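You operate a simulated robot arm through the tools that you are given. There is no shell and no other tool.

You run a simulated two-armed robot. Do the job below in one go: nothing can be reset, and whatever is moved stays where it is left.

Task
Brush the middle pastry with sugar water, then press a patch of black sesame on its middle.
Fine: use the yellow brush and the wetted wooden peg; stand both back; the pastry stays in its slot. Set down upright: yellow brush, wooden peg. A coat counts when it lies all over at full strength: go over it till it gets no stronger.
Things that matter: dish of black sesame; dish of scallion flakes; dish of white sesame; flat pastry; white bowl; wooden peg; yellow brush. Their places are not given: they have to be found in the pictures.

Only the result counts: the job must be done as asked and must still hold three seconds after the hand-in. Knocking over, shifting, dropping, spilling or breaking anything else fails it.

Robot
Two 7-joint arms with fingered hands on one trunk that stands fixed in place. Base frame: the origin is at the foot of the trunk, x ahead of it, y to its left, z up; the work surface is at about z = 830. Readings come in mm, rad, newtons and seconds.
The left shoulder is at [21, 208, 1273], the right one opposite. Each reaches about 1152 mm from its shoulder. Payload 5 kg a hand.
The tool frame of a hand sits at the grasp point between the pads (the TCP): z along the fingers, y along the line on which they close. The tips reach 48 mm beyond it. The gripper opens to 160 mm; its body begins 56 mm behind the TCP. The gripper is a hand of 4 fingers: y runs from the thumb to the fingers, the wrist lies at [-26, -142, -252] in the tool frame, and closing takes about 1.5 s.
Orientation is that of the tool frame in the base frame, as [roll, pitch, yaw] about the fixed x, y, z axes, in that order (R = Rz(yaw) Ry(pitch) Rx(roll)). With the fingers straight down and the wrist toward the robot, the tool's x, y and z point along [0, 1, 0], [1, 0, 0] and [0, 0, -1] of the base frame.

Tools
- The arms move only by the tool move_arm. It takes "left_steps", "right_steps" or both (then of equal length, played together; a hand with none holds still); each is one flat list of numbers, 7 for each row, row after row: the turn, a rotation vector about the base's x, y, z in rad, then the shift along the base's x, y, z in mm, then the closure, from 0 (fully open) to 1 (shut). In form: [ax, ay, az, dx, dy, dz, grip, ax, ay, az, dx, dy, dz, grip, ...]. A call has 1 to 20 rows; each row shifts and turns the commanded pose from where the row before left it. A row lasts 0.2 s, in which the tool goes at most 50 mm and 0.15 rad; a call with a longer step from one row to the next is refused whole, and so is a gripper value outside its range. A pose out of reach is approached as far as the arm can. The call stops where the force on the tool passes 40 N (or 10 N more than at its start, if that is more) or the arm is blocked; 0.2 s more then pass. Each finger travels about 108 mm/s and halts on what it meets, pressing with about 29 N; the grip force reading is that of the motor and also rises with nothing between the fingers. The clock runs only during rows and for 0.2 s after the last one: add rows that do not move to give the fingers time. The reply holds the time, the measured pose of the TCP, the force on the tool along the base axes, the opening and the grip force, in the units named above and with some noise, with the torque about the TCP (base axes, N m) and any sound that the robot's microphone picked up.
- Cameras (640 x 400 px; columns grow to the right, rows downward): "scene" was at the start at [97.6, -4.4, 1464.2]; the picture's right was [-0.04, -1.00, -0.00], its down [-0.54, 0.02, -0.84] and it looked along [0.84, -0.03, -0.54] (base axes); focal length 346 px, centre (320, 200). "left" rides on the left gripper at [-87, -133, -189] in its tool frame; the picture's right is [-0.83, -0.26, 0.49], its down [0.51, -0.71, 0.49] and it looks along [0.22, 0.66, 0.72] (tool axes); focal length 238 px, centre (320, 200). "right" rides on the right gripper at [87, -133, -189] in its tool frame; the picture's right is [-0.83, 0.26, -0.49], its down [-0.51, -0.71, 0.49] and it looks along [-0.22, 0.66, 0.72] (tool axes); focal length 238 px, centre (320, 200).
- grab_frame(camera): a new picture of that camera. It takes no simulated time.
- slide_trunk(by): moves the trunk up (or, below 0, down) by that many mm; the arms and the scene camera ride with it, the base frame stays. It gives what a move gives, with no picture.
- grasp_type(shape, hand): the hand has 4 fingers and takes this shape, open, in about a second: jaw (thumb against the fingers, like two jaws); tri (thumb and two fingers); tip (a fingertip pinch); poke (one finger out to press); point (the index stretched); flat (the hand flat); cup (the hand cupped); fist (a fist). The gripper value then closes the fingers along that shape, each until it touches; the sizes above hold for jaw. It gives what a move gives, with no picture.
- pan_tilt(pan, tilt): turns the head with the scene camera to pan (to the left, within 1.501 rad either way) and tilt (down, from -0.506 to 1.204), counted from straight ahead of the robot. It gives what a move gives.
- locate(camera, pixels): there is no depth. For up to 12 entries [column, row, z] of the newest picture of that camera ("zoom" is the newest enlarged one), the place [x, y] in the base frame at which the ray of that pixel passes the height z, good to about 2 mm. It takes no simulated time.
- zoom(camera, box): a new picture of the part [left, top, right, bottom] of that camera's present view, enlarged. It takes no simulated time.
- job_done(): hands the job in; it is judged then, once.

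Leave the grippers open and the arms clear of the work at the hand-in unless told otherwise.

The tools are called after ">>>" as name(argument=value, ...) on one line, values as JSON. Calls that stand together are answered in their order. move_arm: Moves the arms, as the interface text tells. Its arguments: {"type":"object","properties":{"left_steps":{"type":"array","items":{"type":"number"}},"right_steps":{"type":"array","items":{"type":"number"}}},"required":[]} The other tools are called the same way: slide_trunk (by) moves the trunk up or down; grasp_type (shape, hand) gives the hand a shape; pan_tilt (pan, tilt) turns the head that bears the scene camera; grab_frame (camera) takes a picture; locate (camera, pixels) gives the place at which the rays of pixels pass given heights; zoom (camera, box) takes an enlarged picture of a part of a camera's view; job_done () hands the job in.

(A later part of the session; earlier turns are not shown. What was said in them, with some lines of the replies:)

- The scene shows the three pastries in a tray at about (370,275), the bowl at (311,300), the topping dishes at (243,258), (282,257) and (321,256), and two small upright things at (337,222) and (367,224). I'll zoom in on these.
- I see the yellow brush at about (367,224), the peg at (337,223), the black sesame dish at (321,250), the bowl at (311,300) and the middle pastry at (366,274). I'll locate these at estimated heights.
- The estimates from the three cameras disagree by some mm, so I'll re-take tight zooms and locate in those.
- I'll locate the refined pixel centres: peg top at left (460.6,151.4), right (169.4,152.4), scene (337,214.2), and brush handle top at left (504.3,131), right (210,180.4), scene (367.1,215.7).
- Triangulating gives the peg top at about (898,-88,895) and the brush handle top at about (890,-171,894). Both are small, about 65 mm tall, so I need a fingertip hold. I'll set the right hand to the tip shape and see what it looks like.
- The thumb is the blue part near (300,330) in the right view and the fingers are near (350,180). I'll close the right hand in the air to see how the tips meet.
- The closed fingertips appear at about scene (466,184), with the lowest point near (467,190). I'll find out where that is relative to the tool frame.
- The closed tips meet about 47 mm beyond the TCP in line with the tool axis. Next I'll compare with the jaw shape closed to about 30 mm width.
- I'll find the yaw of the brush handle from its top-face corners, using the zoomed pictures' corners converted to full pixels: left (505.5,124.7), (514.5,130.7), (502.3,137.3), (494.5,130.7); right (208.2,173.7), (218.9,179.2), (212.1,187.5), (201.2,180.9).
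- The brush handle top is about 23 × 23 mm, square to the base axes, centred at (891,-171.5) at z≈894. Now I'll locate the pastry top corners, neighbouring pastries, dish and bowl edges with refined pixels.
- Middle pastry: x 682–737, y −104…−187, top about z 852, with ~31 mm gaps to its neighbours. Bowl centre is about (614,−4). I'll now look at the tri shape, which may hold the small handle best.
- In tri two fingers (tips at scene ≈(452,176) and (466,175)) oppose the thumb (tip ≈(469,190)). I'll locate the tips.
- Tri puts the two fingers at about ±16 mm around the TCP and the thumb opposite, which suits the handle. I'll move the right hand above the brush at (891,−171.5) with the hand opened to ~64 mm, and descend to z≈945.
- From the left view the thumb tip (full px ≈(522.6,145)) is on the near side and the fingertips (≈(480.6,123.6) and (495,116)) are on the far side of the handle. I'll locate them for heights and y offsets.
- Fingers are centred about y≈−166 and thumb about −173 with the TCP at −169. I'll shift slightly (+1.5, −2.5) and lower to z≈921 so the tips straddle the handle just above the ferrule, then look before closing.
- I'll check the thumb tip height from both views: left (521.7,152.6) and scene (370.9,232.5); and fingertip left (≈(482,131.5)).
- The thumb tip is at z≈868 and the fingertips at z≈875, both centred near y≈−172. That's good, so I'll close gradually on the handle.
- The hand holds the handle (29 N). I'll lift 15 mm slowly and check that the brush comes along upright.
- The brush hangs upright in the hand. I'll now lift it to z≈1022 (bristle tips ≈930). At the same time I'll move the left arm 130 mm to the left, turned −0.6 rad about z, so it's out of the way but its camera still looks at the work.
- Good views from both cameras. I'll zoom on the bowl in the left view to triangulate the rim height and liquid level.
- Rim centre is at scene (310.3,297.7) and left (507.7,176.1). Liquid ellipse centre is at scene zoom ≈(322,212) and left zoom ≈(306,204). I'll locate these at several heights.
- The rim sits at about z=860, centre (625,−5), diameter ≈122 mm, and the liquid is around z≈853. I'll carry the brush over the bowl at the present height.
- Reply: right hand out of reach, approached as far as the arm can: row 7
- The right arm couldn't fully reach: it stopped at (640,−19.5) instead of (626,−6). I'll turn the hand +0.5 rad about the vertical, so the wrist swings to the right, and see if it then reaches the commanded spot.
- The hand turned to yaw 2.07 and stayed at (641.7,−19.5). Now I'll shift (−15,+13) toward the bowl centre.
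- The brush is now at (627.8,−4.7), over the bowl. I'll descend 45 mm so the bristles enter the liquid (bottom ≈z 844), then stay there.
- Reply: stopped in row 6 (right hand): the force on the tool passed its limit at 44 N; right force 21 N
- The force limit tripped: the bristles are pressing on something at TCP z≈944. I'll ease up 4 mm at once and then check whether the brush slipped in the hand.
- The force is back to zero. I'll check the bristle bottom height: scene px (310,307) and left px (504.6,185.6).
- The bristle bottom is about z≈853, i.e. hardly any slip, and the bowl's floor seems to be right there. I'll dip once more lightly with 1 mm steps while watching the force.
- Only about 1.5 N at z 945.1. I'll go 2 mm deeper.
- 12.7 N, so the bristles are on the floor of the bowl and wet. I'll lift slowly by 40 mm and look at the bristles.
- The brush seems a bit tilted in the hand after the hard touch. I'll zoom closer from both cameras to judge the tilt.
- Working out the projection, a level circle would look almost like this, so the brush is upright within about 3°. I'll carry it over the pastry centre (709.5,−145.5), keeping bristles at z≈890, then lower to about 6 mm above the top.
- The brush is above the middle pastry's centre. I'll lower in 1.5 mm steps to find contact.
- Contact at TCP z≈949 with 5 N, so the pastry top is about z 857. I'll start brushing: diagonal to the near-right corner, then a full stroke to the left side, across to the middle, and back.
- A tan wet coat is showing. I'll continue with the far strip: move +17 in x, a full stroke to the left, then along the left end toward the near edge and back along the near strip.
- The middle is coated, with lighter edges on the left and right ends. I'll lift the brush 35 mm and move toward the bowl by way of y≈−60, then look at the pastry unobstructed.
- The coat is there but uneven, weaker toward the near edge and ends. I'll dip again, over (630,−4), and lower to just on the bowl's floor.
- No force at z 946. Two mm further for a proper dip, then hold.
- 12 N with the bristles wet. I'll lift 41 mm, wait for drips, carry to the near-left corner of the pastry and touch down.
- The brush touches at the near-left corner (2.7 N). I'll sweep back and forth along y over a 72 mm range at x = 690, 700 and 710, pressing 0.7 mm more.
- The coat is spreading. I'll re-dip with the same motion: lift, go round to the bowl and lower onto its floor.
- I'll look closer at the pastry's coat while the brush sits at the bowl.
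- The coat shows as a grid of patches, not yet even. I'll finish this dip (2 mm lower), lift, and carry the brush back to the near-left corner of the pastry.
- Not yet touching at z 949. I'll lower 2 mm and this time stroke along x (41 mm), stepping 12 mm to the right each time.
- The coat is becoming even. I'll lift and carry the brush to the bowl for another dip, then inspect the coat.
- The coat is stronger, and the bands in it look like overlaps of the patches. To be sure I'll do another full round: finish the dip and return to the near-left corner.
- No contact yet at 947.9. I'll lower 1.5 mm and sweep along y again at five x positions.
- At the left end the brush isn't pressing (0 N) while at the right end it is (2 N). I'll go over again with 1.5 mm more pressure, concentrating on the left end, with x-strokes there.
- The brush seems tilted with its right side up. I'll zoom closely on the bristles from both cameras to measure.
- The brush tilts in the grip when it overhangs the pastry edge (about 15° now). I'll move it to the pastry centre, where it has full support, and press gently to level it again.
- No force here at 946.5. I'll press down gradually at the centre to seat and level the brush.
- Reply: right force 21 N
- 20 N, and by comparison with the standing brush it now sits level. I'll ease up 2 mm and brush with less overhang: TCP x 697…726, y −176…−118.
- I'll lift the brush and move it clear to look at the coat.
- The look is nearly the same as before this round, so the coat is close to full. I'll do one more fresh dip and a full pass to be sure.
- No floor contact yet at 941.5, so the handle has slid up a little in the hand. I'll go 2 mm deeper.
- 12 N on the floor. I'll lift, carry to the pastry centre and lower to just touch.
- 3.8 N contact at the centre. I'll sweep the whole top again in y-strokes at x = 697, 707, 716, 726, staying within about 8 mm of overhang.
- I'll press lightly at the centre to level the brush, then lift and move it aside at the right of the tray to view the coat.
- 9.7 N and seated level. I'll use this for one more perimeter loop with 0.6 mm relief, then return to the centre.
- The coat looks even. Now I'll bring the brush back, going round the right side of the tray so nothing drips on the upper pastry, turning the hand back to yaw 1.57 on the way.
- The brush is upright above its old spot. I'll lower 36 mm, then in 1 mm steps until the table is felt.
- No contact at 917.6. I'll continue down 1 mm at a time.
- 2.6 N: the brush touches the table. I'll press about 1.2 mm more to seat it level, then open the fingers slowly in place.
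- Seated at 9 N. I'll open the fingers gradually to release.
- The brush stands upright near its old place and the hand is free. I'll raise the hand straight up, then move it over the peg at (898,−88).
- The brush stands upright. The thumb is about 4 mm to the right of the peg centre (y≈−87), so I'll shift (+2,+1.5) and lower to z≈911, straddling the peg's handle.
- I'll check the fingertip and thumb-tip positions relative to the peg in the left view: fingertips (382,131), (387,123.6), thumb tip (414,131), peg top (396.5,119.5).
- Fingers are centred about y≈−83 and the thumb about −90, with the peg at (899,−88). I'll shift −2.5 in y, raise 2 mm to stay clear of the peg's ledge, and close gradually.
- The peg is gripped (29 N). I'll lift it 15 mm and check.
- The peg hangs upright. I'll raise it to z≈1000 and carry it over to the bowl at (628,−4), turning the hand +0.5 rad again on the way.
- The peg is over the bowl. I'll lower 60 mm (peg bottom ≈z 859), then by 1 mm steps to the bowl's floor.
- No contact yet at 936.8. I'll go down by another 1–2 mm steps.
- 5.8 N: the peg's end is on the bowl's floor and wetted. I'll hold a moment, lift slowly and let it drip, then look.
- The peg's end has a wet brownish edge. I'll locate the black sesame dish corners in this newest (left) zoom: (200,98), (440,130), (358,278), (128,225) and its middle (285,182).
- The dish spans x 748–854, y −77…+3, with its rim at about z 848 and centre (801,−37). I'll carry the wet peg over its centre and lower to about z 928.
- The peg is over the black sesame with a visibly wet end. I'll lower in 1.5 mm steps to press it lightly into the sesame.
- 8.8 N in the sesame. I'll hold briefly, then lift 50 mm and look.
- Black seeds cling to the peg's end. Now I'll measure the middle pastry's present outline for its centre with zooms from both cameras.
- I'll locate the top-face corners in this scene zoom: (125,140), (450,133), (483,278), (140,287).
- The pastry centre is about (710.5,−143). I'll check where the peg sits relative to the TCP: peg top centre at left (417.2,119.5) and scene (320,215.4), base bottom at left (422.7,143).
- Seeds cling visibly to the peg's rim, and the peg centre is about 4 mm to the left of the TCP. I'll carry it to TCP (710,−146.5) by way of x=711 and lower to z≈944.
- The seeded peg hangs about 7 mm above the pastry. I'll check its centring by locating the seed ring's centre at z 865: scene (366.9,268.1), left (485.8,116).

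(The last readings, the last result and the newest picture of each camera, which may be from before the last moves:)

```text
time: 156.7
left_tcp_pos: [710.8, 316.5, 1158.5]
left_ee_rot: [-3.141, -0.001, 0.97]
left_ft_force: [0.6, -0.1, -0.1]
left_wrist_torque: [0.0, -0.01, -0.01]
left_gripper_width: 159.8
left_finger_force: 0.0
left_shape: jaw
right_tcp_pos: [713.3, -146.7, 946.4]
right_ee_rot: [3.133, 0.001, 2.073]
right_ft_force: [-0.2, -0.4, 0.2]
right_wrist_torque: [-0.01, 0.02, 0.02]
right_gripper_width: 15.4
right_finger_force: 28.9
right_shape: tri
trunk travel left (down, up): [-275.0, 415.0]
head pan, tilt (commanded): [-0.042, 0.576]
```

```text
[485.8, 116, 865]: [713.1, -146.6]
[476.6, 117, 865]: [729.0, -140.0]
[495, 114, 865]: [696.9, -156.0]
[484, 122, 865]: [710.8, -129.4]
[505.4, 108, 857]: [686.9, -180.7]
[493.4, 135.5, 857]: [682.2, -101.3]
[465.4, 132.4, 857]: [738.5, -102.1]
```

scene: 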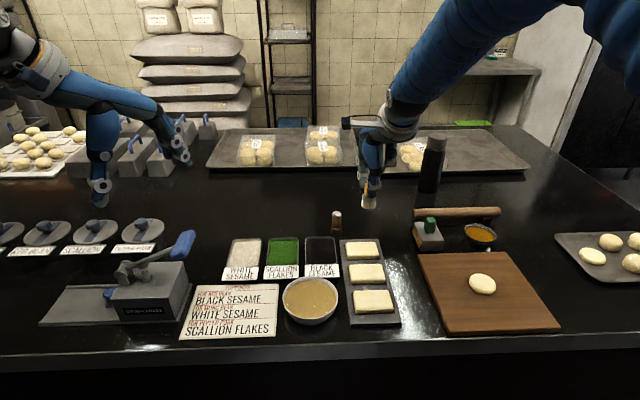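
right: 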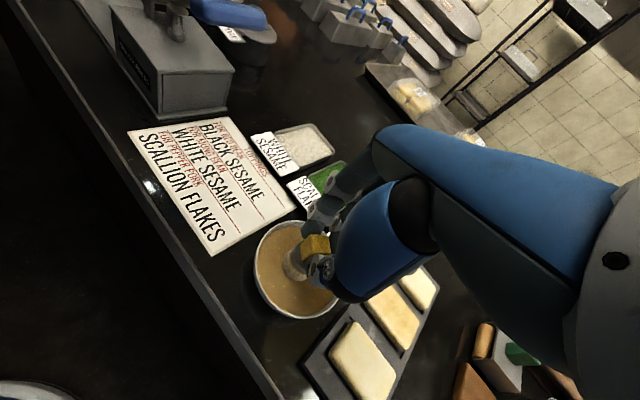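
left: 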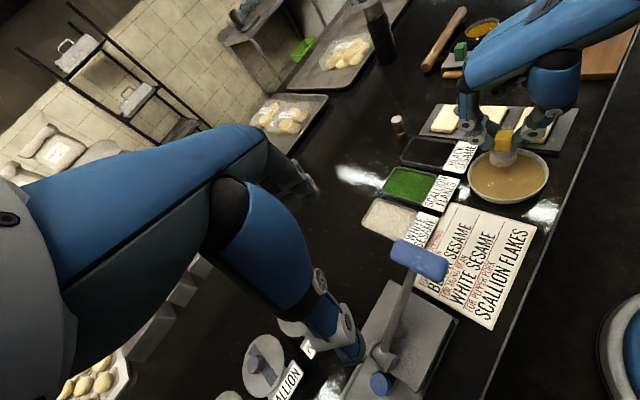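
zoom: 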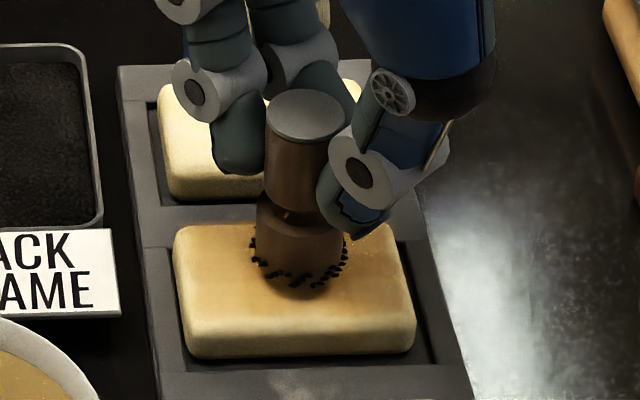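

The peg's centre is at (711.5,−146) and the pastry's at (710.5,−143). I'll shift (−1,+3), then lower until contact.

>>> move_arm(right_steps=[0, 0, 0, -1, 3, 0, 1, 0, 0, 0, 0, 0, -2.5, 1, 0, 0, 0, 0, 0, -2, 1, 0, 0, 0, 0, 0, -1, 1, 0, 0, 0, 0, 0, 0, 1])

>>> zoom(camera="scene", box=[335, 230, 405, 290])

>>> zoom(camera="left", box=[460, 80, 550, 160])

```text
time: 157.9
left_tcp_pos: [711.1, 316.9, 1159.0]
left_ee_rot: [3.141, 0.0, 0.971]
left_ft_force: [0.2, -0.4, -0.1]
left_wrist_torque: [-0.03, 0.0, -0.01]
left_gripper_width: 159.7
left_finger_force: 0.1
left_shape: jaw
right_tcp_pos: [710.5, -141.6, 941.1]
right_ee_rot: [3.132, 0.0, 2.073]
right_ft_force: [0.2, -0.5, -0.6]
right_wrist_torque: [-0.01, -0.02, 0.0]
right_gripper_width: 15.6
right_finger_force: 29.1
right_shape: tri
trunk travel left (down, up): [-275.0, 415.0]
head pan, tilt (commanded): [-0.042, 0.576]
```

```text
6.67 times, centred on (370, 260) of scene
```

zoom: 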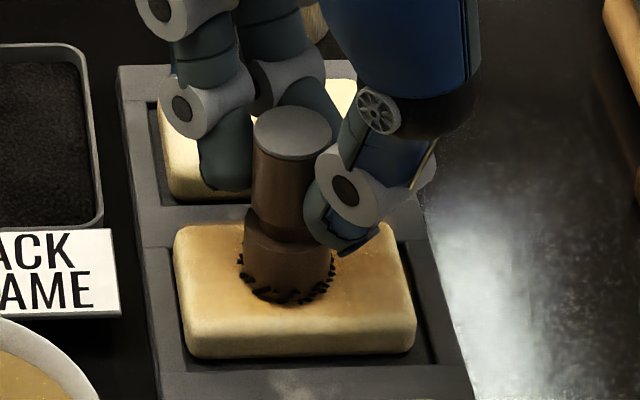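

```text
5.00 times, centred on (505, 120) of left
```

zoom: 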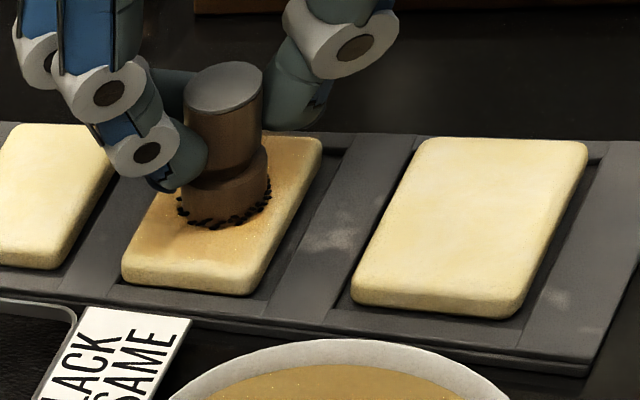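

The ring is now centred at ≈(286,271) in the zoom against the pastry's centre (292,271), i.e. about 2 mm too far left. I'll shift −2 in y and press down in 1 mm steps.

>>> move_arm(right_steps=[0, 0, 0, 0, -2, 0, 1, 0, 0, 0, 0, 0, -1, 1, 0, 0, 0, 0, 0, -1, 1, 0, 0, 0, 0, 0, -1, 1, 0, 0, 0, 0, 0, 0, 1])

```text
time: 159.1
left_tcp_pos: [710.5, 315.9, 1160.1]
left_ee_rot: [-3.141, -0.001, 0.97]
left_ft_force: [0.6, -0.4, -0.4]
left_wrist_torque: [-0.01, 0.02, 0.01]
left_gripper_width: 159.6
left_finger_force: 0.1
left_shape: jaw
right_tcp_pos: [710.6, -143.9, 938.2]
right_ee_rot: [3.132, 0.001, 2.073]
right_ft_force: [-2.2, -2.4, 15.6]
right_wrist_torque: [0.09, 0.05, 0.0]
right_gripper_width: 15.9
right_finger_force: 28.7
right_shape: tri
trunk travel left (down, up): [-275.0, 415.0]
head pan, tilt (commanded): [-0.042, 0.576]
```

15.6 N of pressing force at the centre. I'll hold for about half a second, then lift straight up and look.

>>> move_arm(right_steps=[0, 0, 0, 0, 0, 0, 1, 0, 0, 0, 0, 0, 0, 1, 0, 0, 0, 0, 0, 0, 1, 0, 0, 0, 0, 0, 2, 1, 0, 0, 0, 0, 0, 4, 1, 0, 0, 0, 0, 0, 10, 1, 0, 0, 0, 0, 0, 14, 1, 0, 0, 0, 0, 0, 16, 1, 0, 0, 0, 0, 0, 16, 1, 0, 0, 0, 0, 0, 0, 1])

>>> zoom(camera="scene", box=[335, 230, 405, 290])

>>> zoom(camera="left", box=[460, 70, 550, 160])

```text
time: 161.3
left_tcp_pos: [711.9, 317.3, 1157.9]
left_ee_rot: [3.141, 0.0, 0.971]
left_ft_force: [0.0, 0.5, -0.8]
left_wrist_torque: [-0.01, 0.01, 0.01]
left_gripper_width: 159.9
left_finger_force: 0.0
left_shape: jaw
right_tcp_pos: [709.5, -144.8, 998.8]
right_ee_rot: [3.133, 0.0, 2.073]
right_ft_force: [1.0, 0.1, -0.5]
right_wrist_torque: [-0.01, 0.03, -0.01]
right_gripper_width: 15.5
right_finger_force: 29.3
right_shape: tri
trunk travel left (down, up): [-275.0, 415.0]
head pan, tilt (commanded): [-0.042, 0.576]
```

```text
6.67 times, centred on (370, 260) of scene
```

zoom: 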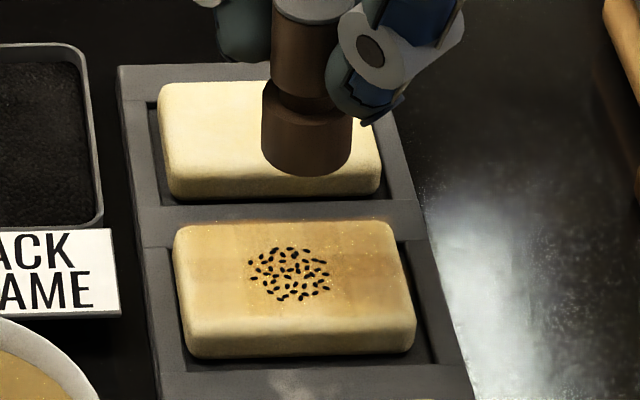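

```text
4.44 times, centred on (505, 115) of left
```

zoom: 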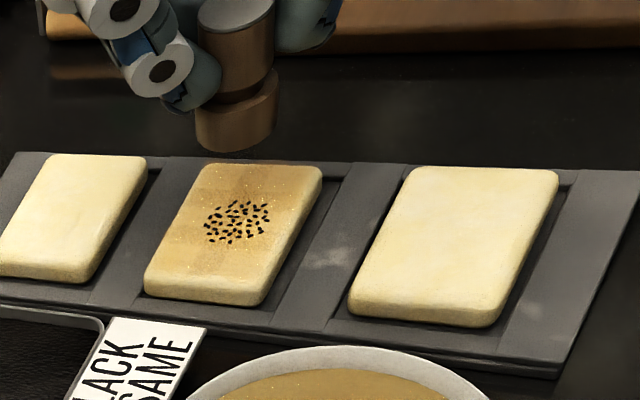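

A round patch of black sesame lies on the pastry's middle. I'll look closer to check density and coat.

>>> zoom(camera="scene", box=[344, 256, 392, 288])

>>> zoom(camera="scene", box=[345, 210, 385, 260])

```text
12.50 times, centred on (368, 272) of scene
```

zoom: 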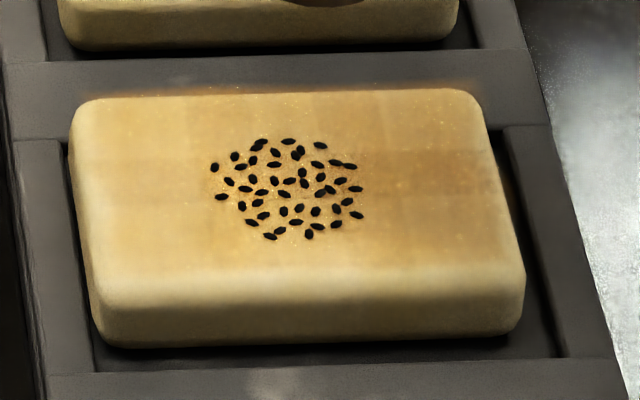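

```text
8.00 times, centred on (365, 235) of scene
```

zoom: 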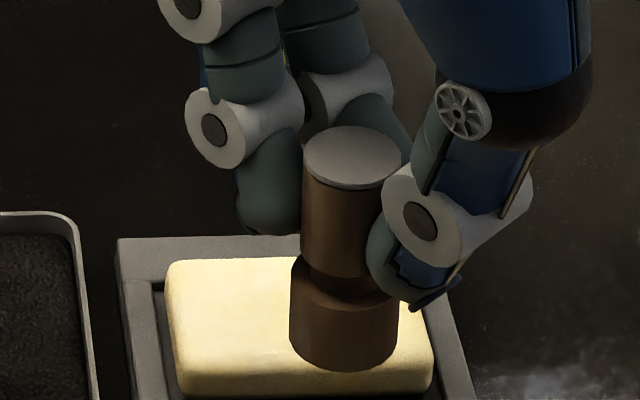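

The patch is well formed and the peg is clean of seeds. I'll carry the peg back by way of the gap at y≈−89, turning the hand back, to above its old place (899,−88), and lower to about 12 mm above the table.

>>> move_arm(right_steps=[0, 0, 0, 0, 28, 0, 1, 0, 0, 0, 0, 28, 0, 1, 0, 0, -0.0714, 27.2, 0, 0, 1, 0, 0, -0.0714, 27.2, 0, 0, 1, 0, 0, -0.0714, 27.2, 0, 0, 1, 0, 0, -0.0714, 27.2, 0, 0, 1, 0, 0, -0.0714, 27.2, 0, 0, 1, 0, 0, -0.0714, 27.2, 0, 0, 1, 0, 0, -0.0714, 27.2, 0, 0, 1, 0, 0, 0, 0, 0, -15, 1, 0, 0, 0, 0, 0, -15, 1, 0, 0, 0, 0, 0, -15, 1, 0, 0, 0, 0, 0, -15, 1, 0, 0, 0, 0, 0, -15, 1, 0, 0, 0, 0, 0, 0, 1])

>>> zoom(camera="scene", box=[300, 180, 380, 250])

>>> zoom(camera="left", box=[370, 60, 460, 150])

```text
time: 164.5
left_tcp_pos: [709.7, 316.3, 1160.1]
left_ee_rot: [3.14, -0.001, 0.971]
left_ft_force: [0.0, -0.5, -0.2]
left_wrist_torque: [-0.03, -0.08, 0.01]
left_gripper_width: 159.7
left_finger_force: 0.0
left_shape: jaw
right_tcp_pos: [899.2, -88.4, 924.5]
right_ee_rot: [3.133, 0.0, 1.574]
right_ft_force: [0.5, 0.0, -0.6]
right_wrist_torque: [0.02, -0.02, 0.04]
right_gripper_width: 15.6
right_finger_force: 29.3
right_shape: tri
trunk travel left (down, up): [-275.0, 415.0]
head pan, tilt (commanded): [-0.042, 0.576]
```

```text
5.71 times, centred on (340, 215) of scene
```

zoom: 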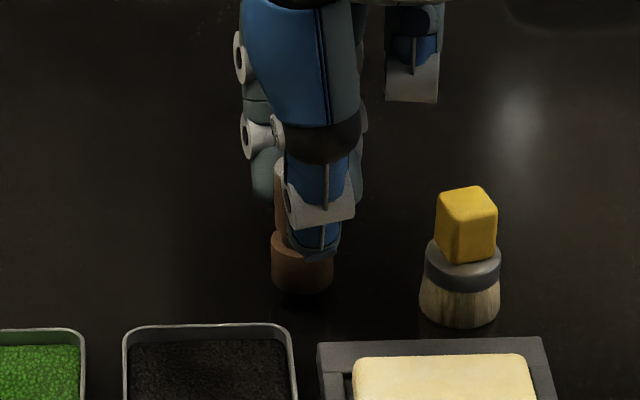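

```text
4.44 times, centred on (415, 105) of left
```

zoom: 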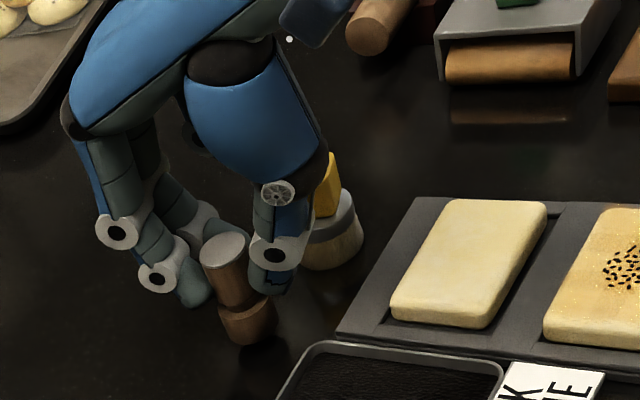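

The peg is nearly upright about 12 mm above the table. I'll lower it gently to contact.

>>> move_arm(right_steps=[0, 0, 0, 0, 0, -5, 1, 0, 0, 0, 0, 0, -5, 1, 0, 0, 0, 0, 0, -1.5, 1, 0, 0, 0, 0, 0, -1.5, 1, 0, 0, 0, 0, 0, 0, 1])

```text
time: 165.7
left_tcp_pos: [710.8, 316.9, 1160.6]
left_ee_rot: [-3.141, -0.001, 0.971]
left_ft_force: [0.3, 0.0, 0.3]
left_wrist_torque: [0.02, 0.0, -0.02]
left_gripper_width: 159.7
left_finger_force: 0.0
left_shape: jaw
right_tcp_pos: [901.2, -89.3, 910.3]
right_ee_rot: [3.131, 0.0, 1.573]
right_ft_force: [0.1, -0.8, 4.4]
right_wrist_torque: [0.04, -0.03, -0.01]
right_gripper_width: 15.9
right_finger_force: 29.6
right_shape: tri
trunk travel left (down, up): [-275.0, 415.0]
head pan, tilt (commanded): [-0.042, 0.576]
```

4.4 N: on the table. I'll press 1 mm more to seat it flat, then release slowly.

>>> move_arm(right_steps=[0, 0, 0, 0, 0, -1, 1, 0, 0, 0, 0, 0, 0, 1, 0, 0, 0, 0, 0, 0.7, 0.92, 0, 0, 0, 0, 0, 0.7, 0.9, 0, 0, 0, 0, 0, 0, 0.88, 0, 0, 0, 0, 0, 0, 0.86, 0, 0, 0, 0, 0, 0, 0.84, 0, 0, 0, 0, 0, 0, 0.8, 0, 0, 0, 0, 0, 0, 0.75, 0, 0, 0, 0, 0, 0, 0.7, 0, 0, 0, 0, 0, 0, 0.65, 0, 0, 0, 0, 0, 0, 0.6, 0, 0, 0, 0, 0, 0, 0.6])

>>> zoom(camera="scene", box=[300, 180, 380, 250])

>>> zoom(camera="left", box=[370, 60, 460, 150])

```text
time: 168.5
left_tcp_pos: [710.9, 317.5, 1158.6]
left_ee_rot: [-3.141, 0.001, 0.972]
left_ft_force: [0.1, -0.1, 0.5]
left_wrist_torque: [0.0, 0.03, -0.03]
left_gripper_width: 159.7
left_finger_force: 0.1
left_shape: jaw
right_tcp_pos: [899.9, -88.5, 910.7]
right_ee_rot: [3.132, -0.001, 1.573]
right_ft_force: [-0.2, 0.2, -0.2]
right_wrist_torque: [-0.02, 0.02, -0.03]
right_gripper_width: 63.7
right_finger_force: 0.0
right_shape: tri
trunk travel left (down, up): [-275.0, 415.0]
head pan, tilt (commanded): [-0.042, 0.576]
```

```text
5.71 times, centred on (340, 215) of scene
```

zoom: 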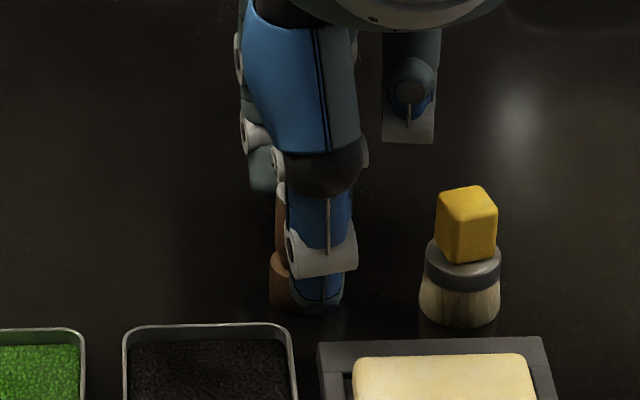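

```text
4.44 times, centred on (415, 105) of left
```

zoom: 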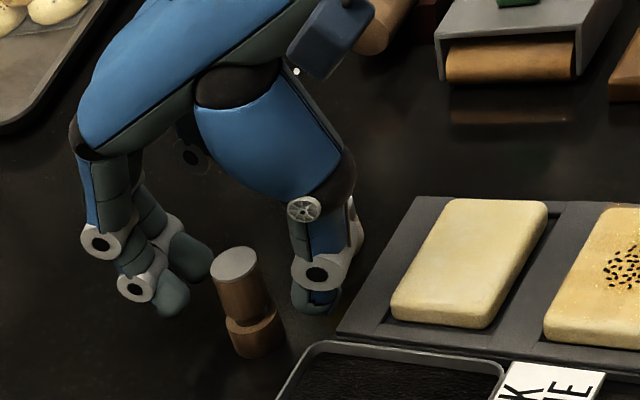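

The peg stands upright. I'll raise the hand straight up, then withdraw it to its starting place on the right and open it fully.

>>> move_arm(right_steps=[0, 0, 0, 0, 0, 10, 0.6, 0, 0, 0, 0, 0, 25, 0.6, 0, 0, 0, 0, 0, 35, 0.6, 0, 0, 0, 0, 0, 40, 0.6, 0, 0, 0, 0, 0, 45, 0.6, 0, 0, 0, 0, 0, 45, 0.6, 0, 0, 0, -21, -38, 0, 0.5, 0, 0, 0, -21, -38, 0, 0.4, 0, 0, 0, -21, -38, 0, 0.2, 0, 0, 0, -21, -38, 0, 0, 0, 0, 0, -21, -38, 0, 0, 0, 0, 0, -21, -38, 0, 0, 0, 0, 0, -20, -36, 0, 0, 0, 0, 0, 0, 0, 0, 0, 0, 0, 0, 0, 0, 0, 0])

>>> grab_frame(camera="scene")

>>> zoom(camera="scene", box=[310, 195, 400, 255])

>>> zoom(camera="scene", box=[340, 250, 396, 290])

>>> zoom(camera="left", box=[370, 60, 560, 200])

```text
time: 171.7
left_tcp_pos: [711.2, 316.6, 1160.7]
left_ee_rot: [-3.141, -0.002, 0.968]
left_ft_force: [0.0, -0.7, 0.4]
left_wrist_torque: [0.05, -0.03, 0.0]
left_gripper_width: 159.6
left_finger_force: 0.0
left_shape: jaw
right_tcp_pos: [755.1, -355.9, 1115.4]
right_ee_rot: [3.134, 0.001, 1.574]
right_ft_force: [-0.5, -0.7, -0.2]
right_wrist_torque: [0.07, -0.01, 0.01]
right_gripper_width: 159.8
right_finger_force: 0.1
right_shape: tri
trunk travel left (down, up): [-275.0, 415.0]
head pan, tilt (commanded): [-0.042, 0.576]
```

```text
taken
```

scene: 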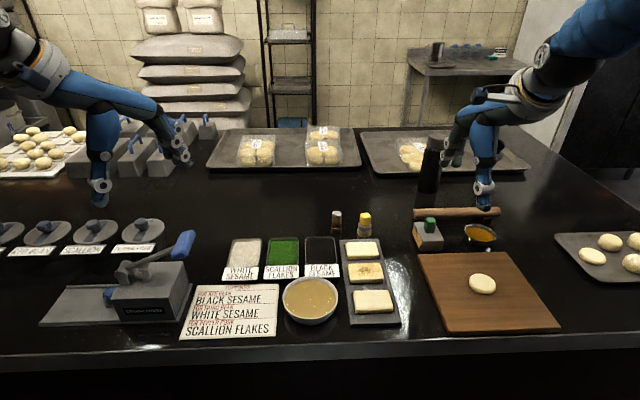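

```text
6.67 times, centred on (355, 225) of scene
```

zoom: 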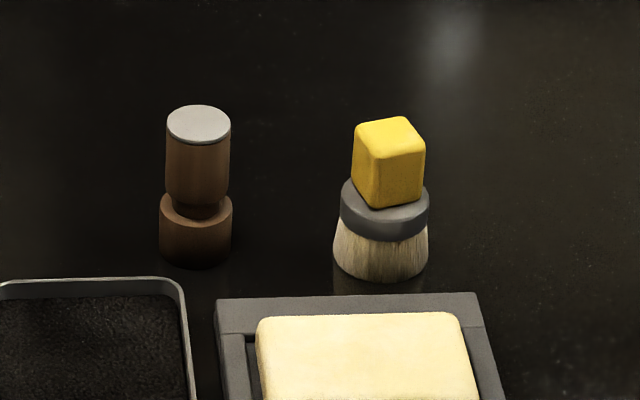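

```text
10.00 times, centred on (368, 270) of scene
```

zoom: 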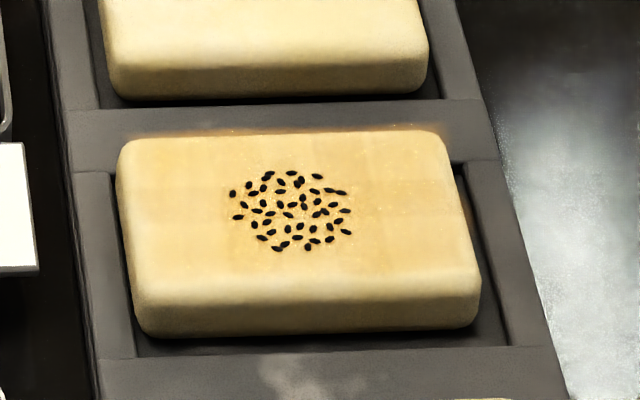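

```text
2.86 times, centred on (465, 130) of left
```

zoom: 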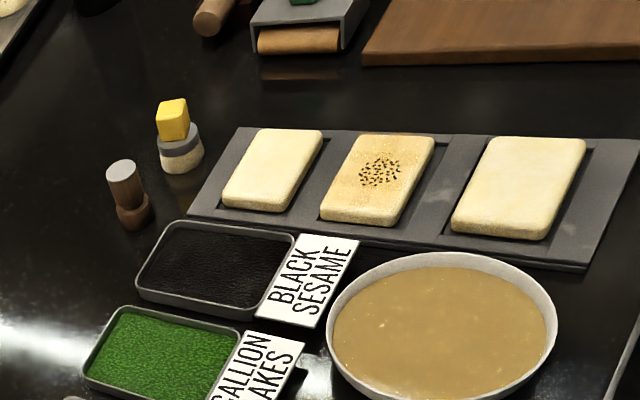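

Everything is in place: the peg and brush stand upright, and the pastry is in its slot with the patch. I'll take a last look at the coat from the right camera, now back at its starting view.

>>> zoom(camera="right", box=[70, 190, 220, 310])

>>> zoom(camera="left", box=[470, 95, 530, 145])

```text
3.33 times, centred on (145, 250) of right
```

zoom: 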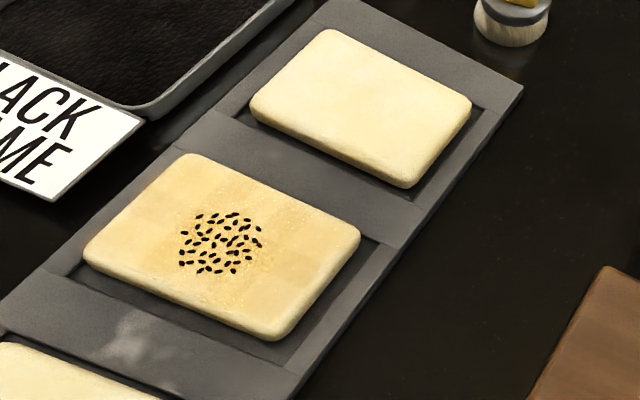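

```text
8.00 times, centred on (500, 120) of left
```

zoom: 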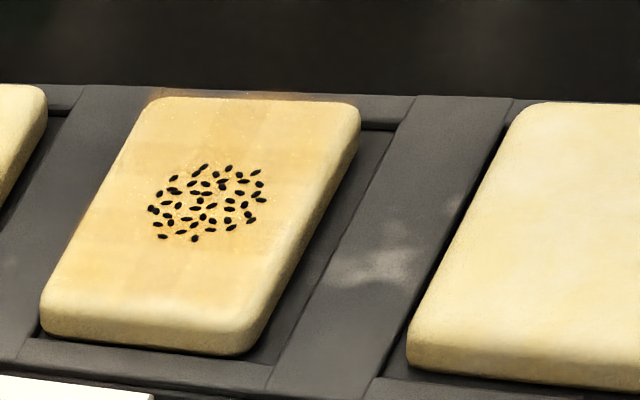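

From the right, the view is nearly overhead. I'll zoom further there to check whether any edge strip is left uncoated.

>>> zoom(camera="right", box=[90, 230, 185, 295])

>>> zoom(camera="right", box=[140, 195, 215, 250])

```text
6.15 times, centred on (138, 262) of right
```

zoom: 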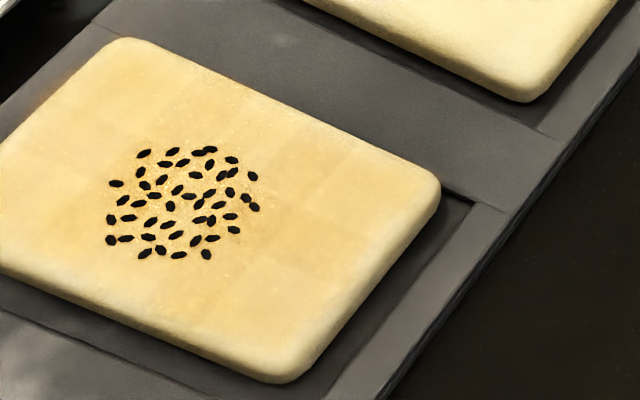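

```text
7.27 times, centred on (178, 222) of right
```

zoom: 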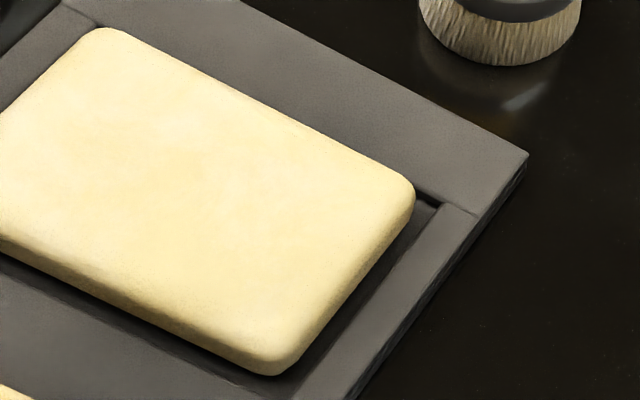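

From nearly overhead the coat is even over the whole top, with the sesame patch in the middle. The brush and peg stand upright, nothing else has moved, and both hands are open and clear. I'm handing the job in.

>>> job_done()

```text
The job is handed in.
```

I brushed the middle pastry with sugar water and pressed a round patch of black sesame on its middle, then handed the job in. The hand-in gave no verdict, so what follows is what I saw in the last pictures.

- **Coat:** five dips, each followed by strokes over the whole top, until the colour showed no visible change. It looks even from all three cameras, but I could only judge its strength by eye.
- **Sesame patch:** the peg was wetted in the white bowl, pressed into the black sesame, then onto the pastry at about 16 N. The patch sits within about 2 mm of the centre.
- **Pastry:** it moved a couple of millimetres while I brushed but is still in its slot.
- **Brush and peg:** both stand upright. The peg is back where it was; the brush is about 6 mm to the left of its old spot and turned slightly.

On the first dip the brush hit the bottom of the bowl with 44 N, over the 40 N stop. I saw no spill and the bowl stayed in place. Both hands are open and clear of the work.
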